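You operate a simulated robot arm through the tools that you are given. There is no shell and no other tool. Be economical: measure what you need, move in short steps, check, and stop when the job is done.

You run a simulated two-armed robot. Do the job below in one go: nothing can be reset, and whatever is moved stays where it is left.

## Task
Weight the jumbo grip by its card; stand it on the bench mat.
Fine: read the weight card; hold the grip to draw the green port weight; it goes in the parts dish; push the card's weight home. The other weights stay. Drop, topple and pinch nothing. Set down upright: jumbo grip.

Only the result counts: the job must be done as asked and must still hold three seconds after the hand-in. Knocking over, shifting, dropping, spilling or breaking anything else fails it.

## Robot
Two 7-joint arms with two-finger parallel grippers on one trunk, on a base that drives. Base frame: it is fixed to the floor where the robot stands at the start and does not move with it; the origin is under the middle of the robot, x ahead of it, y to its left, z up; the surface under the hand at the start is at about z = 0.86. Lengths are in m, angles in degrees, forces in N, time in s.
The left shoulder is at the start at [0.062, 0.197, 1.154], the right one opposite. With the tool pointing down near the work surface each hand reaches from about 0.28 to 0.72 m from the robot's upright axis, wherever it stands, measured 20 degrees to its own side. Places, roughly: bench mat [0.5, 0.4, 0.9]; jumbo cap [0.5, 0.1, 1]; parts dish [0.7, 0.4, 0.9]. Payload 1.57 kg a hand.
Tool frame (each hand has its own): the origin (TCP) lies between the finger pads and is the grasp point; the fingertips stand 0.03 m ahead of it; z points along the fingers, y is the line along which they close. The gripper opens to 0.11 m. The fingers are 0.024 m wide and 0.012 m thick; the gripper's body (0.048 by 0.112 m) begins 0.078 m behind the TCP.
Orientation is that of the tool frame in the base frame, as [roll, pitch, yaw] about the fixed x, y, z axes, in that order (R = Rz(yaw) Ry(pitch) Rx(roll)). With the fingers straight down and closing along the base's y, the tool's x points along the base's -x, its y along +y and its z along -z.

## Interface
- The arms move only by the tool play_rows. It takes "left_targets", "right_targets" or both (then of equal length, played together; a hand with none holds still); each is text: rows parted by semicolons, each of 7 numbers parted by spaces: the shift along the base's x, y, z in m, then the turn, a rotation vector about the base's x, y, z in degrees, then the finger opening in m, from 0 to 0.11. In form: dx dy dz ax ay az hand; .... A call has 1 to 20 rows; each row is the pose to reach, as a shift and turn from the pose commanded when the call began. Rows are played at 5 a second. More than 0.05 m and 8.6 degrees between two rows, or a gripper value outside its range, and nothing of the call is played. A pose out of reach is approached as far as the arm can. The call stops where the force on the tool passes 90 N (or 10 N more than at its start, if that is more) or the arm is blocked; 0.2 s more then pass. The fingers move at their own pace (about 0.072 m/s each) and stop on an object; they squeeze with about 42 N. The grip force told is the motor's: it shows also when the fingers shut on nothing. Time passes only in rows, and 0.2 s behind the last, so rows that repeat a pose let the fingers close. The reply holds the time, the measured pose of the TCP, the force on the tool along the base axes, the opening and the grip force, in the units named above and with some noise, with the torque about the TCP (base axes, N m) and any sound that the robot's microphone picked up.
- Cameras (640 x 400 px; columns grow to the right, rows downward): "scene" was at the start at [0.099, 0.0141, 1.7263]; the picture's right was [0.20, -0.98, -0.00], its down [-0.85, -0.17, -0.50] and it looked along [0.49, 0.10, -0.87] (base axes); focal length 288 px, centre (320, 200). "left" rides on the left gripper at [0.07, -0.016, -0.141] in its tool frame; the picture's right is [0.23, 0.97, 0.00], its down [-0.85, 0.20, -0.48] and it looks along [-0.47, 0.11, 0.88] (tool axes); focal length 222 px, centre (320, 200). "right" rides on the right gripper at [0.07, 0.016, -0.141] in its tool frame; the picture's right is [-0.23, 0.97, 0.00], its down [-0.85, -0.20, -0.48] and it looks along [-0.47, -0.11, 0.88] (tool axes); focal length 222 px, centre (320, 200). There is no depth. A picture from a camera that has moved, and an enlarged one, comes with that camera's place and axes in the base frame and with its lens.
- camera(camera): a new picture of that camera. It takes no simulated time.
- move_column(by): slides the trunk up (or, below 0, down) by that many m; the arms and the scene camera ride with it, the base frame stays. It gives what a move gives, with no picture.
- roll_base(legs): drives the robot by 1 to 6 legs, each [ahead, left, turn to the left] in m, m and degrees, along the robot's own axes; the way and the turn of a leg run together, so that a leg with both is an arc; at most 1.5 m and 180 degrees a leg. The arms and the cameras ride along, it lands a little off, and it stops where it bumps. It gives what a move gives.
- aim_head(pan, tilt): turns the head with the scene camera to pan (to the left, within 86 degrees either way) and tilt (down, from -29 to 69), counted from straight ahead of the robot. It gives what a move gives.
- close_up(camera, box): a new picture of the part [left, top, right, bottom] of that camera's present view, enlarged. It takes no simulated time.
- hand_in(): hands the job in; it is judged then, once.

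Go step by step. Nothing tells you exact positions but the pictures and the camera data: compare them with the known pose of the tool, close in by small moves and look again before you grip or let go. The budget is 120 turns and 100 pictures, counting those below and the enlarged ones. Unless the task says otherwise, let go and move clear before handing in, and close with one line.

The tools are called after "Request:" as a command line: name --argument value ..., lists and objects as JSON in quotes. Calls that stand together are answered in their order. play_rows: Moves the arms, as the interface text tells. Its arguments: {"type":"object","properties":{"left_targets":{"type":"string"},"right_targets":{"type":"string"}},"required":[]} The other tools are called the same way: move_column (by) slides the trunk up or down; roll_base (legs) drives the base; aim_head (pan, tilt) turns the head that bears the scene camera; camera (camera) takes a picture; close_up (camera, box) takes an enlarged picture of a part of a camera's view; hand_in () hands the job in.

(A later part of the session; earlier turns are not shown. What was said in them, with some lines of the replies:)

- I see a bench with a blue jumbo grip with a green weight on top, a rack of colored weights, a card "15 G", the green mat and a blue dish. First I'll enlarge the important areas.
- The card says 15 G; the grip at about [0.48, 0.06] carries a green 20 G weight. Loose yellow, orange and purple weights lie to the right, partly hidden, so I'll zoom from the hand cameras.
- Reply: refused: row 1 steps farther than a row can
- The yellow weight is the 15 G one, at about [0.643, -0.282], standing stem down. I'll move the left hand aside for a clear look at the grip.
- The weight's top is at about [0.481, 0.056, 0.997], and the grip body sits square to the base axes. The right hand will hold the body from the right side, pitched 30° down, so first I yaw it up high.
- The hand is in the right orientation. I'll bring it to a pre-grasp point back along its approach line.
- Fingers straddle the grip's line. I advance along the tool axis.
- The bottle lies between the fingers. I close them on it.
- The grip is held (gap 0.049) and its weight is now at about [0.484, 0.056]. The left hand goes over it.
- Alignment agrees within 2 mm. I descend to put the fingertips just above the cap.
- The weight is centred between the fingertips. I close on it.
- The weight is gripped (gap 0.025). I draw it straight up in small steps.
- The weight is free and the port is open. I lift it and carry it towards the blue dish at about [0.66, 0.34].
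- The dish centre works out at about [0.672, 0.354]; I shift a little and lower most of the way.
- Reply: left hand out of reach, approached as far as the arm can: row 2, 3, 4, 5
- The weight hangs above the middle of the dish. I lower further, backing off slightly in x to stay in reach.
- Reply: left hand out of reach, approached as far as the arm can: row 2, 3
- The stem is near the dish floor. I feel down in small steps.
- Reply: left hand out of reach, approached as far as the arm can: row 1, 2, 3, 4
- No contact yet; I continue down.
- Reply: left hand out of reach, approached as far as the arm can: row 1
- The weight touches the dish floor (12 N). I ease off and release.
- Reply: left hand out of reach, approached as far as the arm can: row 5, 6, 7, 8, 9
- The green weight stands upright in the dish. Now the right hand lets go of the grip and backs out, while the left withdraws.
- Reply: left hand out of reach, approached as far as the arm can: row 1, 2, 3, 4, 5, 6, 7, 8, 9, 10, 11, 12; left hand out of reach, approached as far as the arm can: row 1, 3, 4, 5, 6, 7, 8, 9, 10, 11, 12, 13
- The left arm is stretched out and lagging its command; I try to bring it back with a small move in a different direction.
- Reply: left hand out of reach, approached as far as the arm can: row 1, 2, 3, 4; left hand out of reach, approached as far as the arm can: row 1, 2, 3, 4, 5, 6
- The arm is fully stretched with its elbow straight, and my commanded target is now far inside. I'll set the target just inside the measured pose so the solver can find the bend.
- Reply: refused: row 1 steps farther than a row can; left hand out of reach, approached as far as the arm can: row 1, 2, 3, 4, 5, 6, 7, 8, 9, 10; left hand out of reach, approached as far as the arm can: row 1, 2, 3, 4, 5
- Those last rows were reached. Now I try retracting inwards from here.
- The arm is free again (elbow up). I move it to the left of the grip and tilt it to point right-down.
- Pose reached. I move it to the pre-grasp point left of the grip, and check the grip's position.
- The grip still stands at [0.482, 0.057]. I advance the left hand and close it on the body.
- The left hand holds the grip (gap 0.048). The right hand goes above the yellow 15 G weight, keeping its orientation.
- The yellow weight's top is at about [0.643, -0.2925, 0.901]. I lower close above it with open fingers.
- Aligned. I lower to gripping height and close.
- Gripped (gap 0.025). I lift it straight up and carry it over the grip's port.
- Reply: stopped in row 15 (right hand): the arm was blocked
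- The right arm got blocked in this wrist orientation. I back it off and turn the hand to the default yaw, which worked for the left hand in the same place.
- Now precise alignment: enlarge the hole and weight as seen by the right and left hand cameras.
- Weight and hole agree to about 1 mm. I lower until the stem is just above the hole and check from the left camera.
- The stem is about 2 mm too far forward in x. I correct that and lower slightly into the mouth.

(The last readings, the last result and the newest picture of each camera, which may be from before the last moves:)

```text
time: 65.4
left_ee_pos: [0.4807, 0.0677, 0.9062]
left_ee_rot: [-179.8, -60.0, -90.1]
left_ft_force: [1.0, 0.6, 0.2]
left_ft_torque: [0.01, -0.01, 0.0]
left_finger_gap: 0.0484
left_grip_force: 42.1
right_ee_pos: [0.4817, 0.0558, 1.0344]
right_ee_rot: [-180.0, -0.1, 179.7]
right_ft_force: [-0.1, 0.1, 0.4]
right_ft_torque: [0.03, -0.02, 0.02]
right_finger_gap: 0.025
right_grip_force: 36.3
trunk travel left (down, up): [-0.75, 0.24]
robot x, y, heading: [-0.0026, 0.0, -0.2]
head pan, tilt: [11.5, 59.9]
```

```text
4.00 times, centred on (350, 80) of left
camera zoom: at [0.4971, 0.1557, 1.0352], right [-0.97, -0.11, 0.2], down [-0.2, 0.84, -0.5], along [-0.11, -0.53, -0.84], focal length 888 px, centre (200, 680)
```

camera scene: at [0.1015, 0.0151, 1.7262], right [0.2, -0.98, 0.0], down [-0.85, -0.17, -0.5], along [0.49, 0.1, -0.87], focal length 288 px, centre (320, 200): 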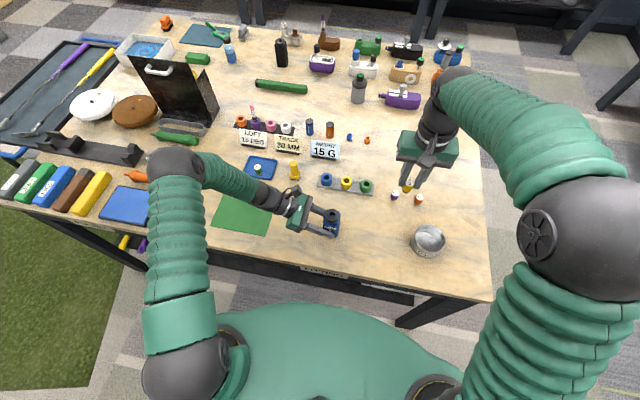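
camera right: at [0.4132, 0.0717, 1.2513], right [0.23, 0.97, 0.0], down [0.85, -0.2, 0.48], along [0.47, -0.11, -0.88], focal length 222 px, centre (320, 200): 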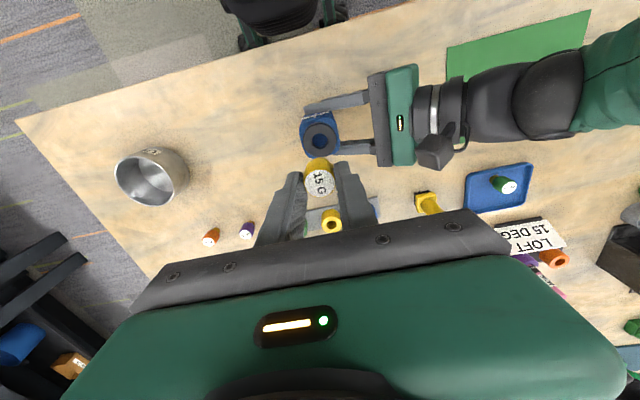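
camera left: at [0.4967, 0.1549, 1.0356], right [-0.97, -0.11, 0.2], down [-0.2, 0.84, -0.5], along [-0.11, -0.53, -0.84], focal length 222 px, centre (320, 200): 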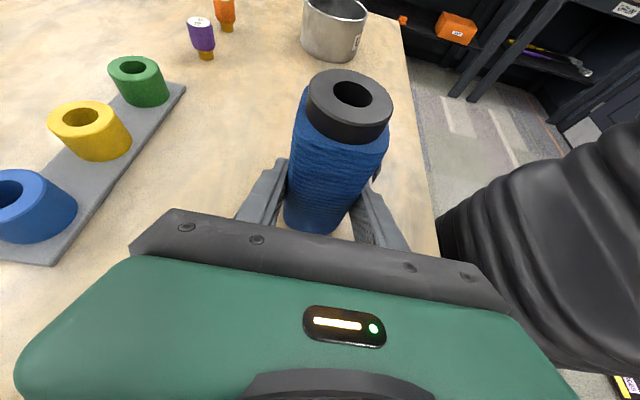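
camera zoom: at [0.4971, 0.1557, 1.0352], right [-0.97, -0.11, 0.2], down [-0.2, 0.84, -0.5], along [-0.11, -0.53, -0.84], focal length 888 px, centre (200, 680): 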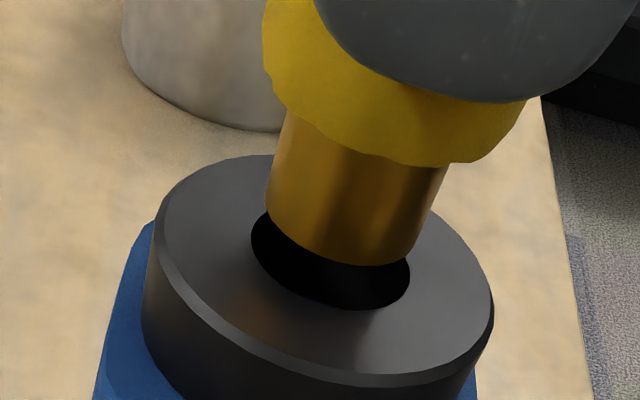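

Request:
play_rows --right_targets "0.0003 0 -0.0015 0 0 0 0.01; 0.0003 0 -0.003 0 0 0 0.01; 0.0003 0 -0.0045 0 0 0 0.01; 0.0003 0 -0.0045 0 0 0 0.01"

Request:
close_up --camera "left" --box '[270, 30, 430, 130]'

```text
time: 66.4
left_ee_pos: [0.4812, 0.068, 0.9049]
left_ee_rot: [-179.9, -60.0, -90.1]
left_ft_force: [-0.3, -1.3, -0.2]
left_ft_torque: [0.04, -0.01, 0.0]
left_finger_gap: 0.0484
left_grip_force: 41.9
right_ee_pos: [0.4819, 0.0545, 1.0297]
right_ee_rot: [-179.9, 0.0, 179.7]
right_ft_force: [-0.1, -0.3, 0.0]
right_ft_torque: [-0.02, 0.01, -0.01]
right_finger_gap: 0.0249
right_grip_force: 36.3
trunk travel left (down, up): [-0.75, 0.24]
robot x, y, heading: [0.0007, -0.0027, -0.0]
head pan, tilt: [11.5, 59.9]
```

```text
4.00 times, centred on (350, 80) of left
camera zoom: at [0.4971, 0.1557, 1.0352], right [-0.97, -0.11, 0.2], down [-0.2, 0.84, -0.5], along [-0.11, -0.53, -0.84], focal length 888 px, centre (200, 680)
```

zoom: 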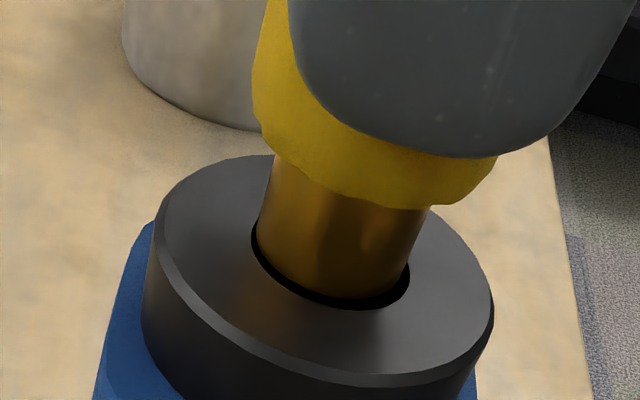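

The stem is at the mouth with a small even gap; nudging 0.4 mm in y and continuing down.

Request:
play_rows --right_targets "0 0.0005 -0.0015 0 0 0 0.01; 0 0.0005 -0.003 0 0 0 0.01; 0 0.0005 -0.0045 0 0 0 0.01; 0 0.0005 -0.0045 0 0 0 0.01"

Request:
close_up --camera "left" --box '[270, 30, 430, 130]'

```text
time: 67.4
left_ee_pos: [0.4809, 0.0669, 0.9049]
left_ee_rot: [-179.8, -60.0, -90.1]
left_ft_force: [-0.3, 0.6, 0.8]
left_ft_torque: [0.02, 0.03, 0.0]
left_finger_gap: 0.0485
left_grip_force: 42.3
right_ee_pos: [0.481, 0.056, 1.0259]
right_ee_rot: [179.9, 0.1, 179.6]
right_ft_force: [0.2, -0.4, -0.7]
right_ft_torque: [-0.02, 0.0, 0.01]
right_finger_gap: 0.025
right_grip_force: 36.3
trunk travel left (down, up): [-0.75, 0.24]
robot x, y, heading: [-0.0004, -0.0012, 0.0]
head pan, tilt: [11.5, 59.9]
```

```text
4.00 times, centred on (350, 80) of left
camera zoom: at [0.497, 0.1557, 1.0352], right [-0.97, -0.11, 0.2], down [-0.2, 0.84, -0.5], along [-0.11, -0.53, -0.84], focal length 888 px, centre (200, 680)
```

zoom: 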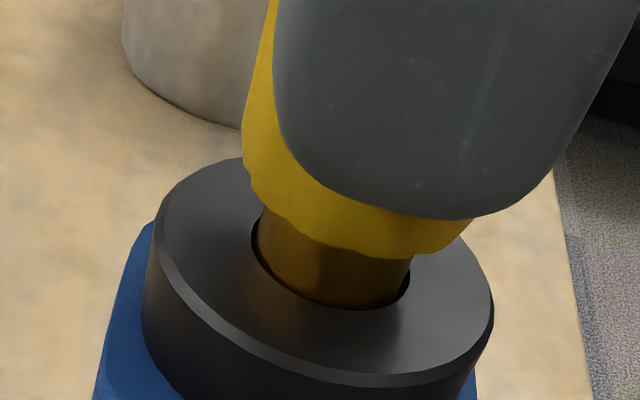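

It's in the bore with no side force. Continue down.

Request:
play_rows --right_targets "0 -0.0002 -0.002 0 0 0 0.01; 0 -0.0002 -0.004 0 0 0 0.01; 0 -0.0002 -0.006 0 0 0 0.01; 0 -0.0002 -0.008 0 0 0 0.01; 0 -0.0002 -0.008 0 0 0 0.01"

Request:
close_up --camera "left" --box '[270, 30, 430, 130]'

```text
time: 68.6
left_ee_pos: [0.4795, 0.0687, 0.9043]
left_ee_rot: [-179.9, -59.9, -90.0]
left_ft_force: [4.2, 1.1, -13.8]
left_ft_torque: [-0.15, 0.18, 0.05]
left_finger_gap: 0.0486
left_grip_force: 42.1
right_ee_pos: [0.4805, 0.0567, 1.0189]
right_ee_rot: [-179.9, 0.0, 179.7]
right_ft_force: [-3.8, -2.0, 18.3]
right_ft_torque: [-0.03, 0.32, 0.05]
right_finger_gap: 0.025
right_grip_force: 35.8
trunk travel left (down, up): [-0.75, 0.24]
robot x, y, heading: [0.0001, -0.0012, 0.1]
head pan, tilt: [11.5, 59.9]
```

```text
4.00 times, centred on (350, 80) of left
camera zoom: at [0.4968, 0.156, 1.0349], right [-0.97, -0.12, 0.2], down [-0.2, 0.84, -0.5], along [-0.11, -0.53, -0.84], focal length 888 px, centre (200, 680)
```

zoom: 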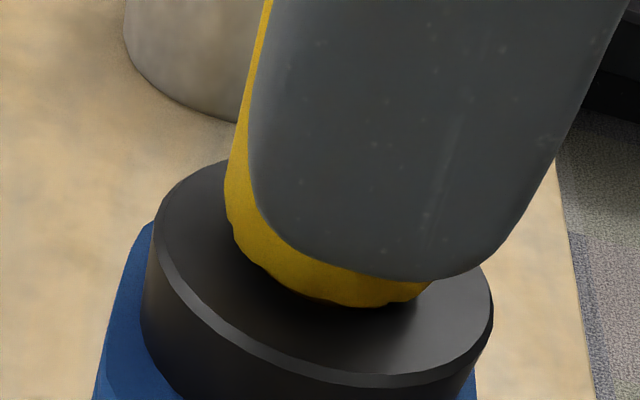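

There's resistance (18 N) with about 2–3 mm left. I push on gently.

Request:
play_rows --right_targets "0.0005 0 -0.002 0 0 0 0.01; 0.0005 0 -0.004 0 0 0 0.01; 0.0005 0 -0.005 0 0 0 0.01; 0.0005 0 -0.005 0 0 0 0.01"

Request:
close_up --camera "left" --box '[270, 30, 430, 130]'

```text
time: 69.6
left_ee_pos: [0.4795, 0.0677, 0.9059]
left_ee_rot: [-179.9, -59.9, -90.1]
left_ft_force: [3.6, 0.8, -22.4]
left_ft_torque: [0.34, 0.09, 0.11]
left_finger_gap: 0.0485
left_grip_force: 42.0
right_ee_pos: [0.4815, 0.0564, 1.0132]
right_ee_rot: [-180.0, 0.1, 179.7]
right_ft_force: [-2.4, 2.4, 29.4]
right_ft_torque: [0.06, 0.01, 0.04]
right_finger_gap: 0.0251
right_grip_force: 36.3
trunk travel left (down, up): [-0.75, 0.24]
robot x, y, heading: [0.0034, -0.0001, 0.0]
head pan, tilt: [11.5, 59.9]
```

```text
4.00 times, centred on (350, 80) of left
camera zoom: at [0.4965, 0.1559, 1.0348], right [-0.97, -0.11, 0.2], down [-0.2, 0.84, -0.5], along [-0.11, -0.53, -0.84], focal length 888 px, centre (200, 680)
```

zoom: 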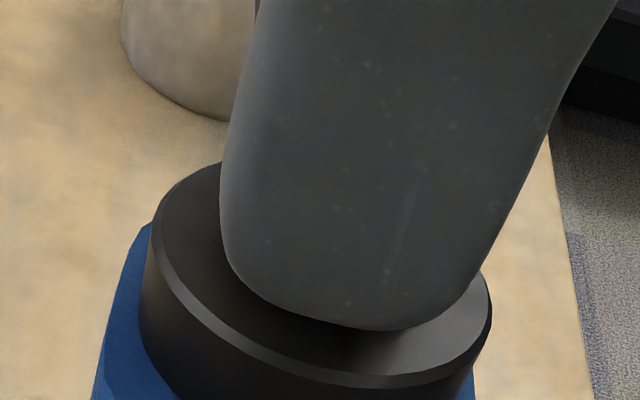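

Request:
close_up --camera "right" --box '[260, 100, 380, 205]'

Request:
close_up --camera "scene" --box '[305, 190, 361, 225]'

```text
3.81 times, centred on (320, 152) of right
camera zoom: at [0.4108, 0.0734, 1.1549], right [0.23, 0.97, 0.0], down [0.85, -0.2, 0.48], along [0.47, -0.11, -0.88], focal length 846 px, centre (320, 381)
```

zoom: 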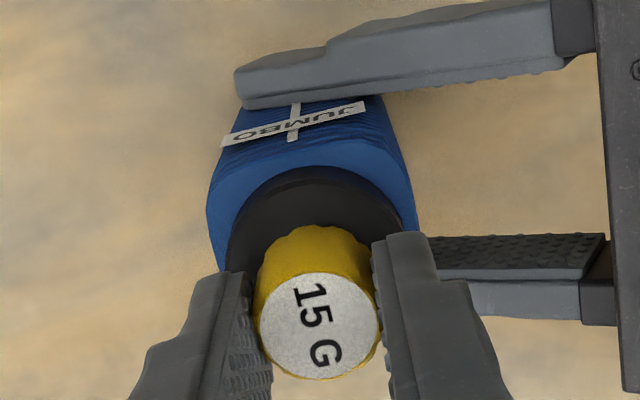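

```text
11.43 times, centred on (333, 208) of scene
camera zoom: at [0.1008, 0.0168, 1.7263], right [0.2, -0.98, 0.0], down [-0.85, -0.17, -0.5], along [0.49, 0.1, -0.87], focal length 3289 px, centre (171, 114)
```

zoom: 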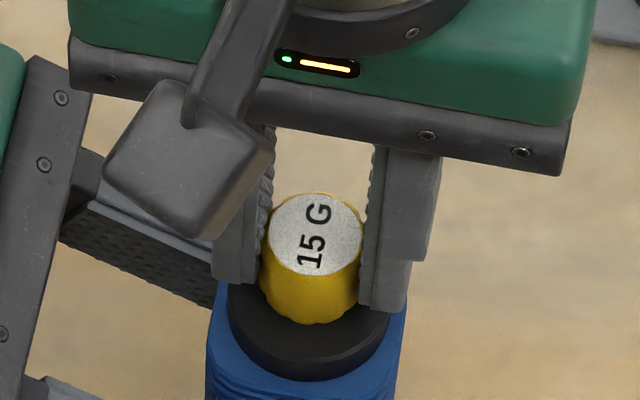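

The weight slipped about 2 mm up in the fingers while going in. To push it fully home I release it, close the fingers and press on its top, with the left hand still holding the grip.

Request:
play_rows --right_targets "0 0 0.003 0 0 0 0.01; 0 0 0.003 0 0 0 0.03; 0 0 0.003 0 0 0 0.05; 0 0 0.003 0 0 0 0.05; 0 0 0.03 0 0 0 0.05; 0 0 0.06 0 0 0 0.05; 0 0 0.06 0 0 0 0.03; 0 0 0.06 0 0 0 0.01; 0 0 0.06 0 0 0 0; 0 0 0.06 0 0 0 0"

Request:
camera --camera "right"

Request:
close_up --camera "left" --box '[270, 30, 430, 130]'

Request:
close_up --camera "scene" --box '[300, 180, 364, 240]'

```text
time: 71.8
left_ee_pos: [0.4802, 0.0672, 0.9053]
left_ee_rot: [-179.9, -60.1, -90.2]
left_ft_force: [0.0, 0.3, -0.8]
left_ft_torque: [0.01, -0.03, -0.01]
left_finger_gap: 0.0483
left_grip_force: 41.2
right_ee_pos: [0.4805, 0.0551, 1.0727]
right_ee_rot: [179.9, -0.1, 179.7]
right_ft_force: [-0.4, -0.4, 0.0]
right_ft_torque: [-0.02, 0.02, 0.02]
right_finger_gap: 0.0
right_grip_force: 21.2
trunk travel left (down, up): [-0.75, 0.24]
robot x, y, heading: [0.0006, 0.0007, 0.1]
head pan, tilt: [11.5, 59.9]
```

```text
27 pictures are left
camera right: at [0.4105, 0.0716, 1.2147], right [0.23, 0.97, 0.0], down [0.85, -0.2, 0.48], along [0.47, -0.11, -0.88], focal length 222 px, centre (320, 200)
```

right: 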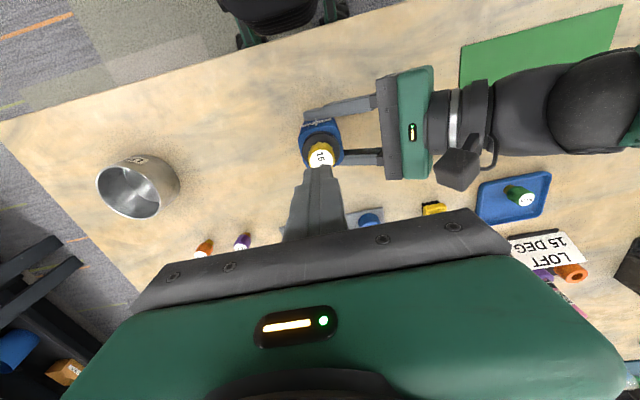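

```text
4.00 times, centred on (350, 80) of left
camera zoom: at [0.4972, 0.1556, 1.0351], right [-0.97, -0.11, 0.2], down [-0.2, 0.84, -0.5], along [-0.11, -0.53, -0.84], focal length 888 px, centre (200, 680)
```

zoom: 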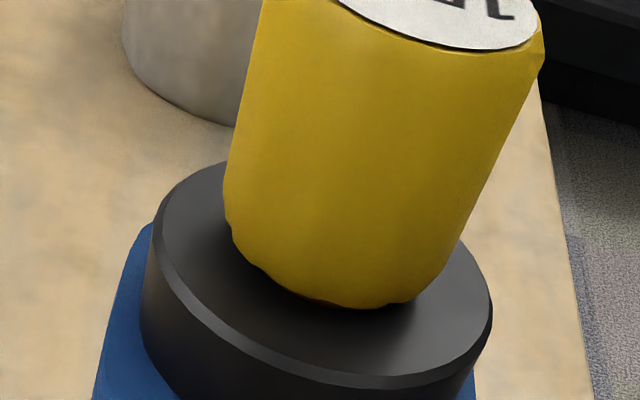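

```text
6.67 times, centred on (332, 210) of scene
camera zoom: at [0.1018, 0.0162, 1.7262], right [0.2, -0.98, 0.0], down [-0.85, -0.17, -0.5], along [0.49, 0.1, -0.87], focal length 1918 px, centre (240, 133)
```

zoom: 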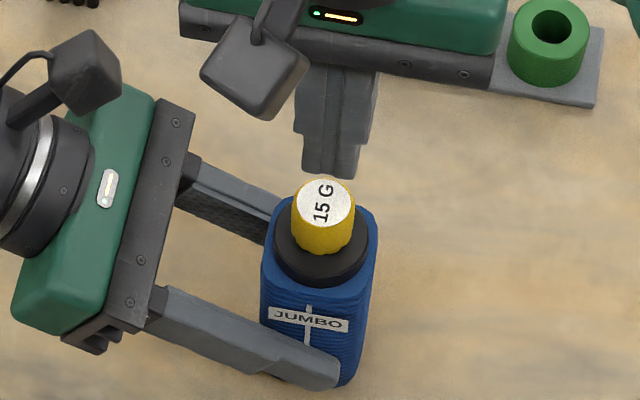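

The weight sits maybe 1–2 mm proud. I press on its top with the closed fingertips.

Request:
play_rows --right_targets "0 0 -0.02 0 0 0 0; 0 0 -0.035 0 0 0 0; 0 0 -0.04 0 0 0 0; 0 0 -0.042 0 0 0 0; 0 0 -0.043 0 0 0 0; 0 0 -0.044 0 0 0 0; 0 0 -0.044 0 0 0 0"

```text
time: 73.4
left_ee_pos: [0.4802, 0.0678, 0.9056]
left_ee_rot: [-179.7, -59.6, -90.2]
left_ft_force: [16.0, 0.2, -30.8]
left_ft_torque: [0.17, 0.18, 0.14]
left_finger_gap: 0.0486
left_grip_force: 42.4
right_ee_pos: [0.482, 0.057, 1.0331]
right_ee_rot: [179.8, 0.3, 179.7]
right_ft_force: [-6.8, -1.4, 65.4]
right_ft_torque: [-0.05, 0.51, 0.04]
right_finger_gap: 0.0
right_grip_force: 20.9
trunk travel left (down, up): [-0.75, 0.24]
robot x, y, heading: [-0.004, 0.0004, -0.1]
head pan, tilt: [11.5, 59.9]
```

Request:
close_up --camera "left" --box '[270, 30, 430, 130]'

Request:
close_up --camera "scene" --box '[300, 180, 364, 240]'

```text
4.00 times, centred on (350, 80) of left
camera zoom: at [0.4959, 0.1556, 1.0358], right [-0.97, -0.12, 0.19], down [-0.2, 0.84, -0.5], along [-0.1, -0.52, -0.85], focal length 888 px, centre (200, 680)
```

zoom: 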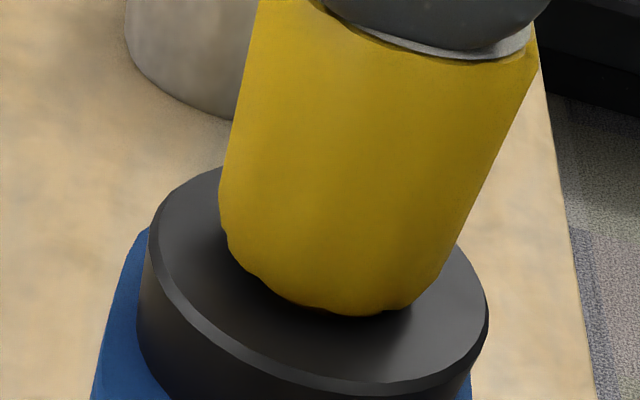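

```text
6.67 times, centred on (332, 210) of scene
camera zoom: at [0.0973, 0.0148, 1.7269], right [0.2, -0.98, 0.0], down [-0.85, -0.17, -0.5], along [0.49, 0.1, -0.87], focal length 1918 px, centre (240, 133)
```

zoom: 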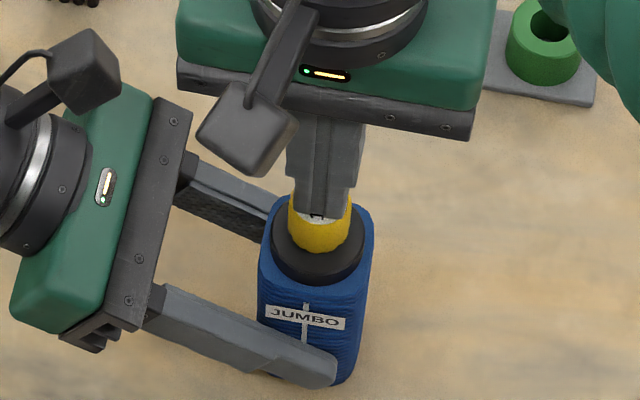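

65 N applied. I lift clear and compare its height with how the green weight sat.

Request:
play_rows --right_targets "0 0 0.004 0 0 0 0; 0 0 0.03 0 0 0 0; 0 0 0.06 0 0 0 0; 0 -0.03 0.09 0 0 0 0; 0 -0.03 0.09 0 0 0 0"

Request:
close_up --camera "scene" --box '[300, 190, 364, 250]'

Request:
camera --camera "left"

```text
time: 74.6
left_ee_pos: [0.48, 0.0671, 0.9059]
left_ee_rot: [180.0, -60.0, -90.2]
left_ft_force: [0.5, -1.0, -0.5]
left_ft_torque: [0.01, -0.01, -0.01]
left_finger_gap: 0.0486
left_grip_force: 42.0
right_ee_pos: [0.48, 0.0262, 1.1175]
right_ee_rot: [-180.0, 0.0, 179.6]
right_ft_force: [0.0, -0.5, -1.0]
right_ft_torque: [0.0, -0.02, -0.03]
right_finger_gap: 0.0
right_grip_force: 20.9
trunk travel left (down, up): [-0.75, 0.24]
robot x, y, heading: [-0.0033, -0.0009, 0.1]
head pan, tilt: [11.5, 59.9]
```

```text
6.67 times, centred on (332, 220) of scene
camera zoom: at [0.1018, 0.015, 1.7262], right [0.2, -0.98, 0.0], down [-0.85, -0.17, -0.5], along [0.49, 0.1, -0.87], focal length 1918 px, centre (240, 67)
```

zoom: 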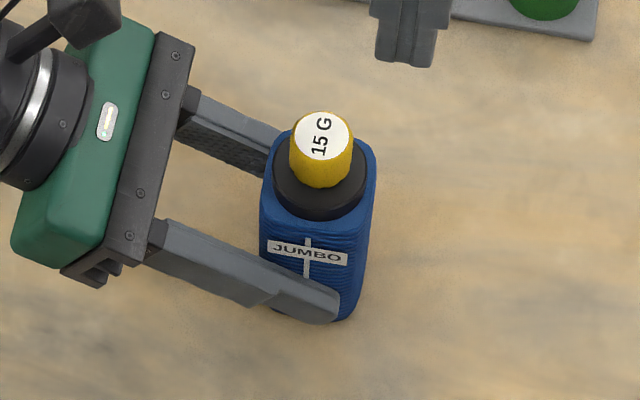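

```text
21 pictures are left
camera left: at [0.4973, 0.1551, 1.0353], right [-0.97, -0.11, 0.2], down [-0.2, 0.84, -0.5], along [-0.11, -0.53, -0.84], focal length 222 px, centre (320, 200)
```

left: 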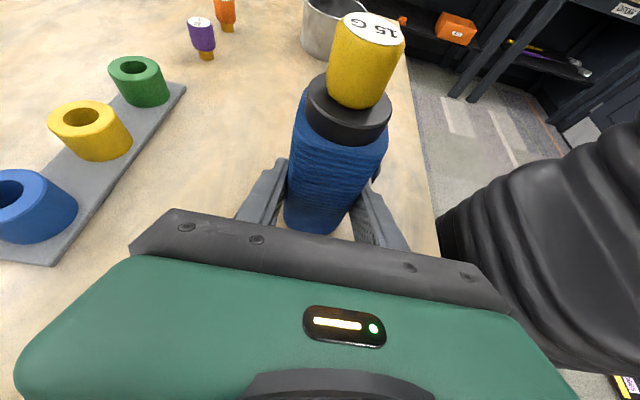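

It looks at most ~1 mm proud compared to the green one. I press once more, firmer and held a bit longer.

Request:
play_rows --right_targets "-0.002 0.03 -0.03 0 0 0 0; -0.002 0.03 -0.06 0 0 0 0; -0.002 0.03 -0.08 0 0 0 0; -0.002 0.03 -0.086 0 0 0 0; -0.002 0.03 -0.088 0 0 0 0; -0.002 0.03 -0.089 0 0 0 0; -0.002 0.03 -0.09 0 0 0 0; -0.002 0.03 -0.0905 0 0 0 0; -0.002 0.03 -0.091 0 0 0 0; -0.002 0.03 -0.091 0 0 0 0; -0.002 0.03 -0.091 0 0 0 0; -0.002 0.03 -0.091 0 0 0 0"

```text
time: 77.2
left_ee_pos: [0.4796, 0.0676, 0.9055]
left_ee_rot: [-179.4, -59.5, -90.3]
left_ft_force: [25.0, 4.5, -27.6]
left_ft_torque: [0.04, 0.47, 0.24]
left_finger_gap: 0.0483
left_grip_force: 42.2
right_ee_pos: [0.4786, 0.0555, 1.0341]
right_ee_rot: [179.8, 0.5, 179.7]
right_ft_force: [-14.2, -7.1, 73.8]
right_ft_torque: [-0.25, 0.78, 0.01]
right_finger_gap: 0.0
right_grip_force: 21.3
trunk travel left (down, up): [-0.75, 0.24]
robot x, y, heading: [-0.002, 0.0007, -0.3]
head pan, tilt: [11.5, 59.9]
```

The same camera method puts the yellow weight's top at 1.002, equal to the green one when seated, and 74 N moves it no further: it is home. The right hand withdraws.

Request:
play_rows --right_targets "0 0 0.005 0 0 0 0; 0 0 0.03 0 0 0 0; 0 0 0.07 0 0 0 0; 0 -0.03 0.11 0 0 0 0; 0 -0.07 0.14 0 0 0 0; 0 -0.12 0.14 0 0 0 0; 0 -0.17 0.14 0 0 0 0; 0 -0.22 0.14 0 0 0 0; 0 -0.25 0.14 0 0 0 0; 0 -0.25 0.14 0 0 0 0"

Request:
play_rows --left_targets "0 0 0.01 0 0 0 0.03; 0 0 0.025 0 0 0 0.03; 0 0 0.04 0 0 0 0.03; 0 0 0.04 0 0 0 0.03"

Request:
camera --camera "scene"

```text
time: 79.4
left_ee_pos: [0.4793, 0.0676, 0.9066]
left_ee_rot: [-179.8, -59.9, -90.2]
left_ft_force: [-1.5, -0.2, 8.9]
left_ft_torque: [0.16, 0.08, 0.04]
left_finger_gap: 0.0487
left_grip_force: 41.7
right_ee_pos: [0.4791, -0.1968, 1.1677]
right_ee_rot: [180.0, 0.2, 179.7]
right_ft_force: [0.1, -0.3, 0.4]
right_ft_torque: [0.05, 0.0, -0.03]
right_finger_gap: 0.0
right_grip_force: 21.3
trunk travel left (down, up): [-0.75, 0.24]
robot x, y, heading: [-0.0012, -0.0024, -0.1]
head pan, tilt: [11.5, 59.9]
```

```text
time: 80.4
left_ee_pos: [0.4815, 0.0666, 0.9454]
left_ee_rot: [179.9, -60.0, -90.1]
left_ft_force: [-0.1, -0.5, -1.9]
left_ft_torque: [0.03, -0.03, 0.03]
left_finger_gap: 0.0487
left_grip_force: 41.6
right_ee_pos: [0.4794, -0.1959, 1.1675]
right_ee_rot: [180.0, 0.0, 179.7]
right_ft_force: [0.4, 0.5, -0.5]
right_ft_torque: [0.02, 0.04, -0.02]
right_finger_gap: 0.0
right_grip_force: 21.8
trunk travel left (down, up): [-0.75, 0.24]
robot x, y, heading: [-0.0002, -0.0027, 0.1]
head pan, tilt: [11.5, 59.9]
```

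```text
20 pictures are left
camera scene: at [0.1019, 0.0146, 1.7262], right [0.2, -0.98, 0.0], down [-0.85, -0.17, -0.5], along [0.49, 0.1, -0.87], focal length 288 px, centre (320, 200)
```

scene: 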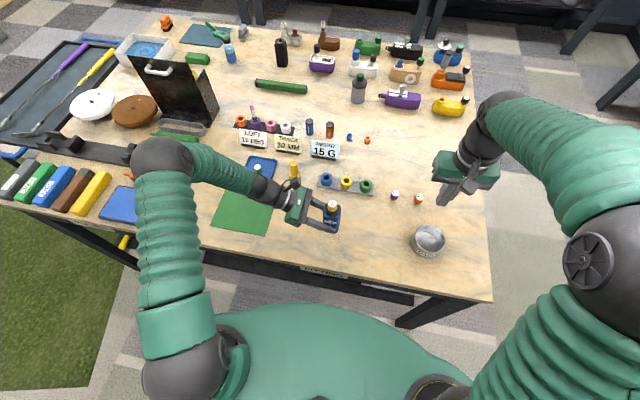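

The grip is lifted. I raise it a bit more and carry it toward the mat centre at about [0.489, 0.355].

Request:
play_rows --left_targets "0 0.01 0.03 0 0 0 0.03; 0 0.04 0.06 0 0 0 0.03; 0.001 0.08 0.07 0 0 0 0.03; 0.002 0.12 0.07 0 0 0 0.03; 0.004 0.16 0.07 0 0 0 0.03; 0.005 0.2 0.07 0 0 0 0.03; 0.006 0.24 0.07 0 0 0 0.03; 0.008 0.27 0.07 0 0 0 0.03; 0.008 0.295 0.07 0 0 0 0.03; 0.008 0.295 0.07 0 0 0 0.03"

Request:
camera --camera "scene"

```text
time: 82.6
left_ee_pos: [0.4893, 0.3623, 1.0159]
left_ee_rot: [-180.0, -60.0, -90.1]
left_ft_force: [0.2, -1.0, -1.7]
left_ft_torque: [-0.01, 0.01, 0.0]
left_finger_gap: 0.0487
left_grip_force: 42.7
right_ee_pos: [0.4793, -0.1949, 1.1673]
right_ee_rot: [180.0, -0.1, 179.7]
right_ft_force: [0.9, 0.8, 1.0]
right_ft_torque: [0.02, -0.03, -0.02]
right_finger_gap: 0.0001
right_grip_force: 21.7
trunk travel left (down, up): [-0.75, 0.24]
robot x, y, heading: [0.0006, 0.0041, -0.1]
head pan, tilt: [11.5, 59.9]
```

```text
19 pictures are left
camera scene: at [0.1011, 0.0166, 1.7262], right [0.2, -0.98, 0.0], down [-0.85, -0.17, -0.5], along [0.49, 0.1, -0.87], focal length 288 px, centre (320, 200)
```

scene: 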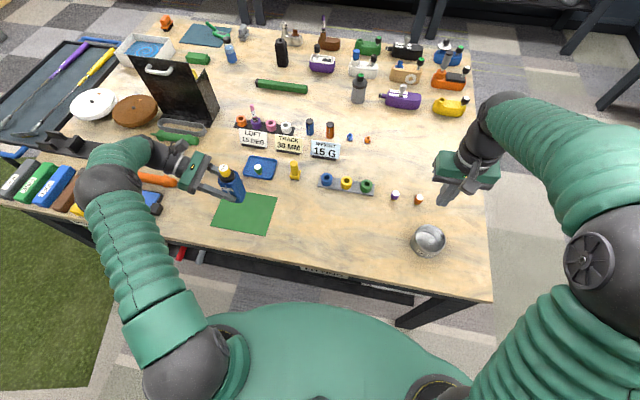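

The grip is over the mat and the arm is clear. I lower to about 1 cm above and check.

Request:
play_rows --left_targets "0 0 -0.03 0 0 0 0.03; 0 0 -0.06 0 0 0 0.03; 0 0 -0.085 0 0 0 0.03; 0 0 -0.1 0 0 0 0.03; 0 0 -0.1 0 0 0 0.03"

Request:
close_up --camera "scene" --box '[100, 130, 300, 255]'

Request:
camera --camera "left"

```text
time: 83.8
left_ee_pos: [0.4886, 0.3638, 0.9156]
left_ee_rot: [-179.9, -60.0, -90.2]
left_ft_force: [-0.5, 0.3, -2.7]
left_ft_torque: [-0.01, 0.02, -0.02]
left_finger_gap: 0.0485
left_grip_force: 41.9
right_ee_pos: [0.48, -0.1941, 1.1686]
right_ee_rot: [180.0, -0.1, 179.7]
right_ft_force: [0.3, -0.9, 0.3]
right_ft_torque: [-0.02, 0.0, 0.01]
right_finger_gap: 0.0
right_grip_force: 20.9
trunk travel left (down, up): [-0.75, 0.24]
robot x, y, heading: [0.0019, -0.0004, -0.0]
head pan, tilt: [11.5, 59.9]
```

```text
3.20 times, centred on (200, 192) of scene
camera zoom: at [0.1011, 0.0165, 1.7262], right [0.2, -0.98, 0.0], down [-0.85, -0.17, -0.5], along [0.49, 0.1, -0.87], focal length 921 px, centre (704, 224)
```

zoom: 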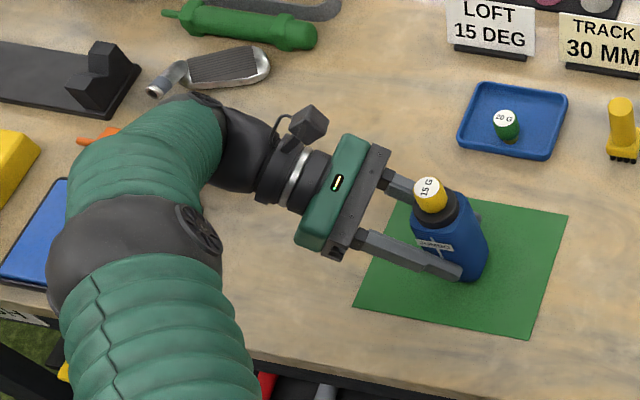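

```text
17 pictures are left
camera left: at [0.5052, 0.4509, 1.0454], right [-0.97, -0.11, 0.2], down [-0.2, 0.84, -0.5], along [-0.11, -0.53, -0.84], focal length 222 px, centre (320, 200)
```

left: 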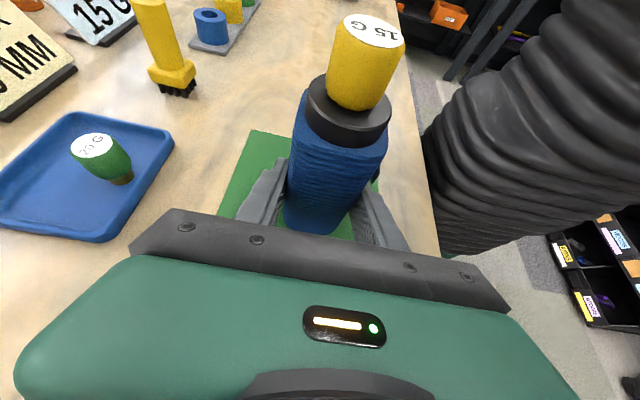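

Well over the mat. I feel down to contact.

Request:
play_rows --left_targets "0 0 -0.002 0 0 0 0.03; 0 0 -0.004 0 0 0 0.03; 0 0 -0.006 0 0 0 0.03; 0 0 -0.007 0 0 0 0.03; 0 0 -0.007 0 0 0 0.03"

```text
time: 85.0
left_ee_pos: [0.4884, 0.3632, 0.908]
left_ee_rot: [-180.0, -60.0, -90.1]
left_ft_force: [0.4, -0.5, -1.3]
left_ft_torque: [0.0, 0.0, 0.03]
left_finger_gap: 0.0484
left_grip_force: 41.8
right_ee_pos: [0.4807, -0.1967, 1.1672]
right_ee_rot: [179.9, 0.0, 179.7]
right_ft_force: [-0.9, -0.2, -0.1]
right_ft_torque: [0.01, -0.02, -0.02]
right_finger_gap: 0.0001
right_grip_force: 21.1
trunk travel left (down, up): [-0.75, 0.24]
robot x, y, heading: [-0.0028, -0.001, -0.0]
head pan, tilt: [11.5, 59.9]
```

Request:
play_rows --left_targets "0 0 -0.001 0 0 0 0.03; 0 0 -0.002 0 0 0 0.03; 0 0 -0.002 0 0 0 0.03"

```text
time: 85.8
left_ee_pos: [0.489, 0.3634, 0.909]
left_ee_rot: [-179.6, -60.1, -90.3]
left_ft_force: [2.8, 3.7, 13.7]
left_ft_torque: [0.39, 0.05, -0.09]
left_finger_gap: 0.0485
left_grip_force: 41.9
right_ee_pos: [0.4791, -0.1944, 1.1693]
right_ee_rot: [179.9, 0.1, 179.7]
right_ft_force: [0.1, -0.4, -0.1]
right_ft_torque: [0.03, -0.02, -0.01]
right_finger_gap: 0.0
right_grip_force: 21.1
trunk travel left (down, up): [-0.75, 0.24]
robot x, y, heading: [-0.0017, -0.0003, -0.2]
head pan, tilt: [11.5, 59.9]
```

Contact at 14 N. I ease off 1 mm, open the fingers slowly and back out along the approach line.

Request:
play_rows --left_targets "0 0 0.001 0 0 0 0.03; 0 0 0.001 0 0 0 0.055; 0 0 0.001 0 0 0 0.065; 0 0 0.001 0 0 0 0.085; 0 0 0.001 0 0 0 0.11; 0 0 0.001 0 0 0 0.11; 0 0.02 0.013 0 0 0 0.11; 0 0.05 0.03 0 0 0 0.11; 0 0.08 0.048 0 0 0 0.11; 0 0.11 0.07 0 0 0 0.11; 0 0.12 0.11 0 0 0 0.11; 0 0.12 0.15 0 0 0 0.11; 0 0.12 0.15 0 0 0 0.11"

Request:
camera --camera "scene"

Request:
close_up --camera "scene" --box '[180, 140, 340, 240]'

```text
time: 88.6
left_ee_pos: [0.4612, 0.4568, 1.035]
left_ee_rot: [-179.9, -60.0, -90.1]
left_ft_force: [-0.6, 0.2, 0.7]
left_ft_torque: [0.0, 0.03, -0.01]
left_finger_gap: 0.1101
left_grip_force: 0.1
left hand out of reach, approached as far as the arm can: row 8, 9, 10, 11, 12, 13
right_ee_pos: [0.4813, -0.1945, 1.1668]
right_ee_rot: [-180.0, -0.1, 179.7]
right_ft_force: [-0.1, -0.5, 0.4]
right_ft_torque: [-0.03, -0.03, 0.02]
right_finger_gap: 0.0
right_grip_force: 21.2
trunk travel left (down, up): [-0.75, 0.24]
robot x, y, heading: [-0.0019, -0.0003, 0.0]
head pan, tilt: [11.5, 59.9]
```

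```text
16 pictures are left
camera scene: at [0.1015, 0.0168, 1.7262], right [0.2, -0.98, 0.0], down [-0.85, -0.17, -0.5], along [0.49, 0.1, -0.87], focal length 288 px, centre (320, 200)
```

scene: 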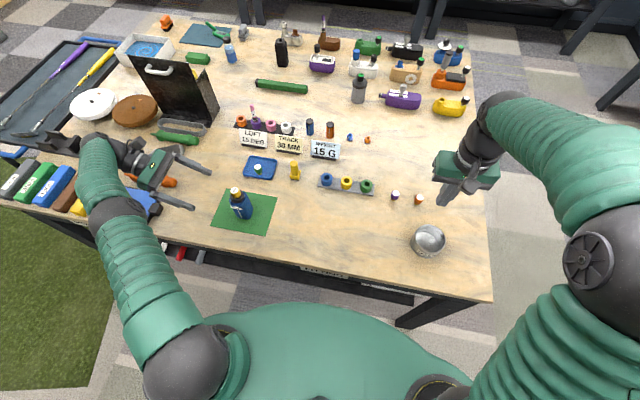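

```text
4.00 times, centred on (260, 190) of scene
camera zoom: at [0.1015, 0.0168, 1.7262], right [0.2, -0.98, 0.0], down [-0.85, -0.17, -0.5], along [0.49, 0.1, -0.87], focal length 1151 px, centre (560, 240)
```

zoom: 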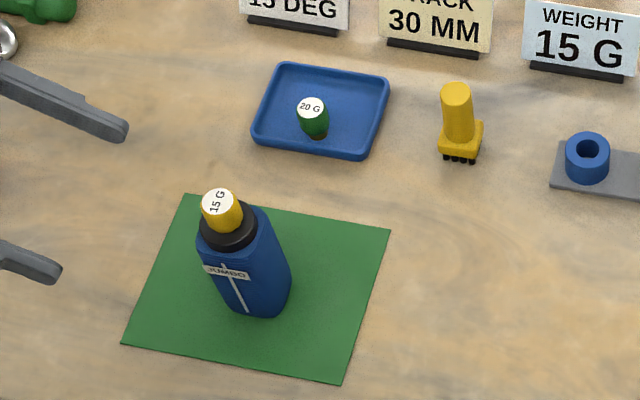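

The jumbo grip stands upright on the mat with the yellow 15 G weight in it. The green 20 G weight is in the parts dish, both hands are clear and nothing else has moved.

Request:
hand_in

```text
The job is handed in.
```

The job is handed in: the jumbo grip now holds the card's 15 G (yellow) weight, pressed home at about 74 N, and stands upright on the bench mat. The green 20 G weight is in the parts dish.
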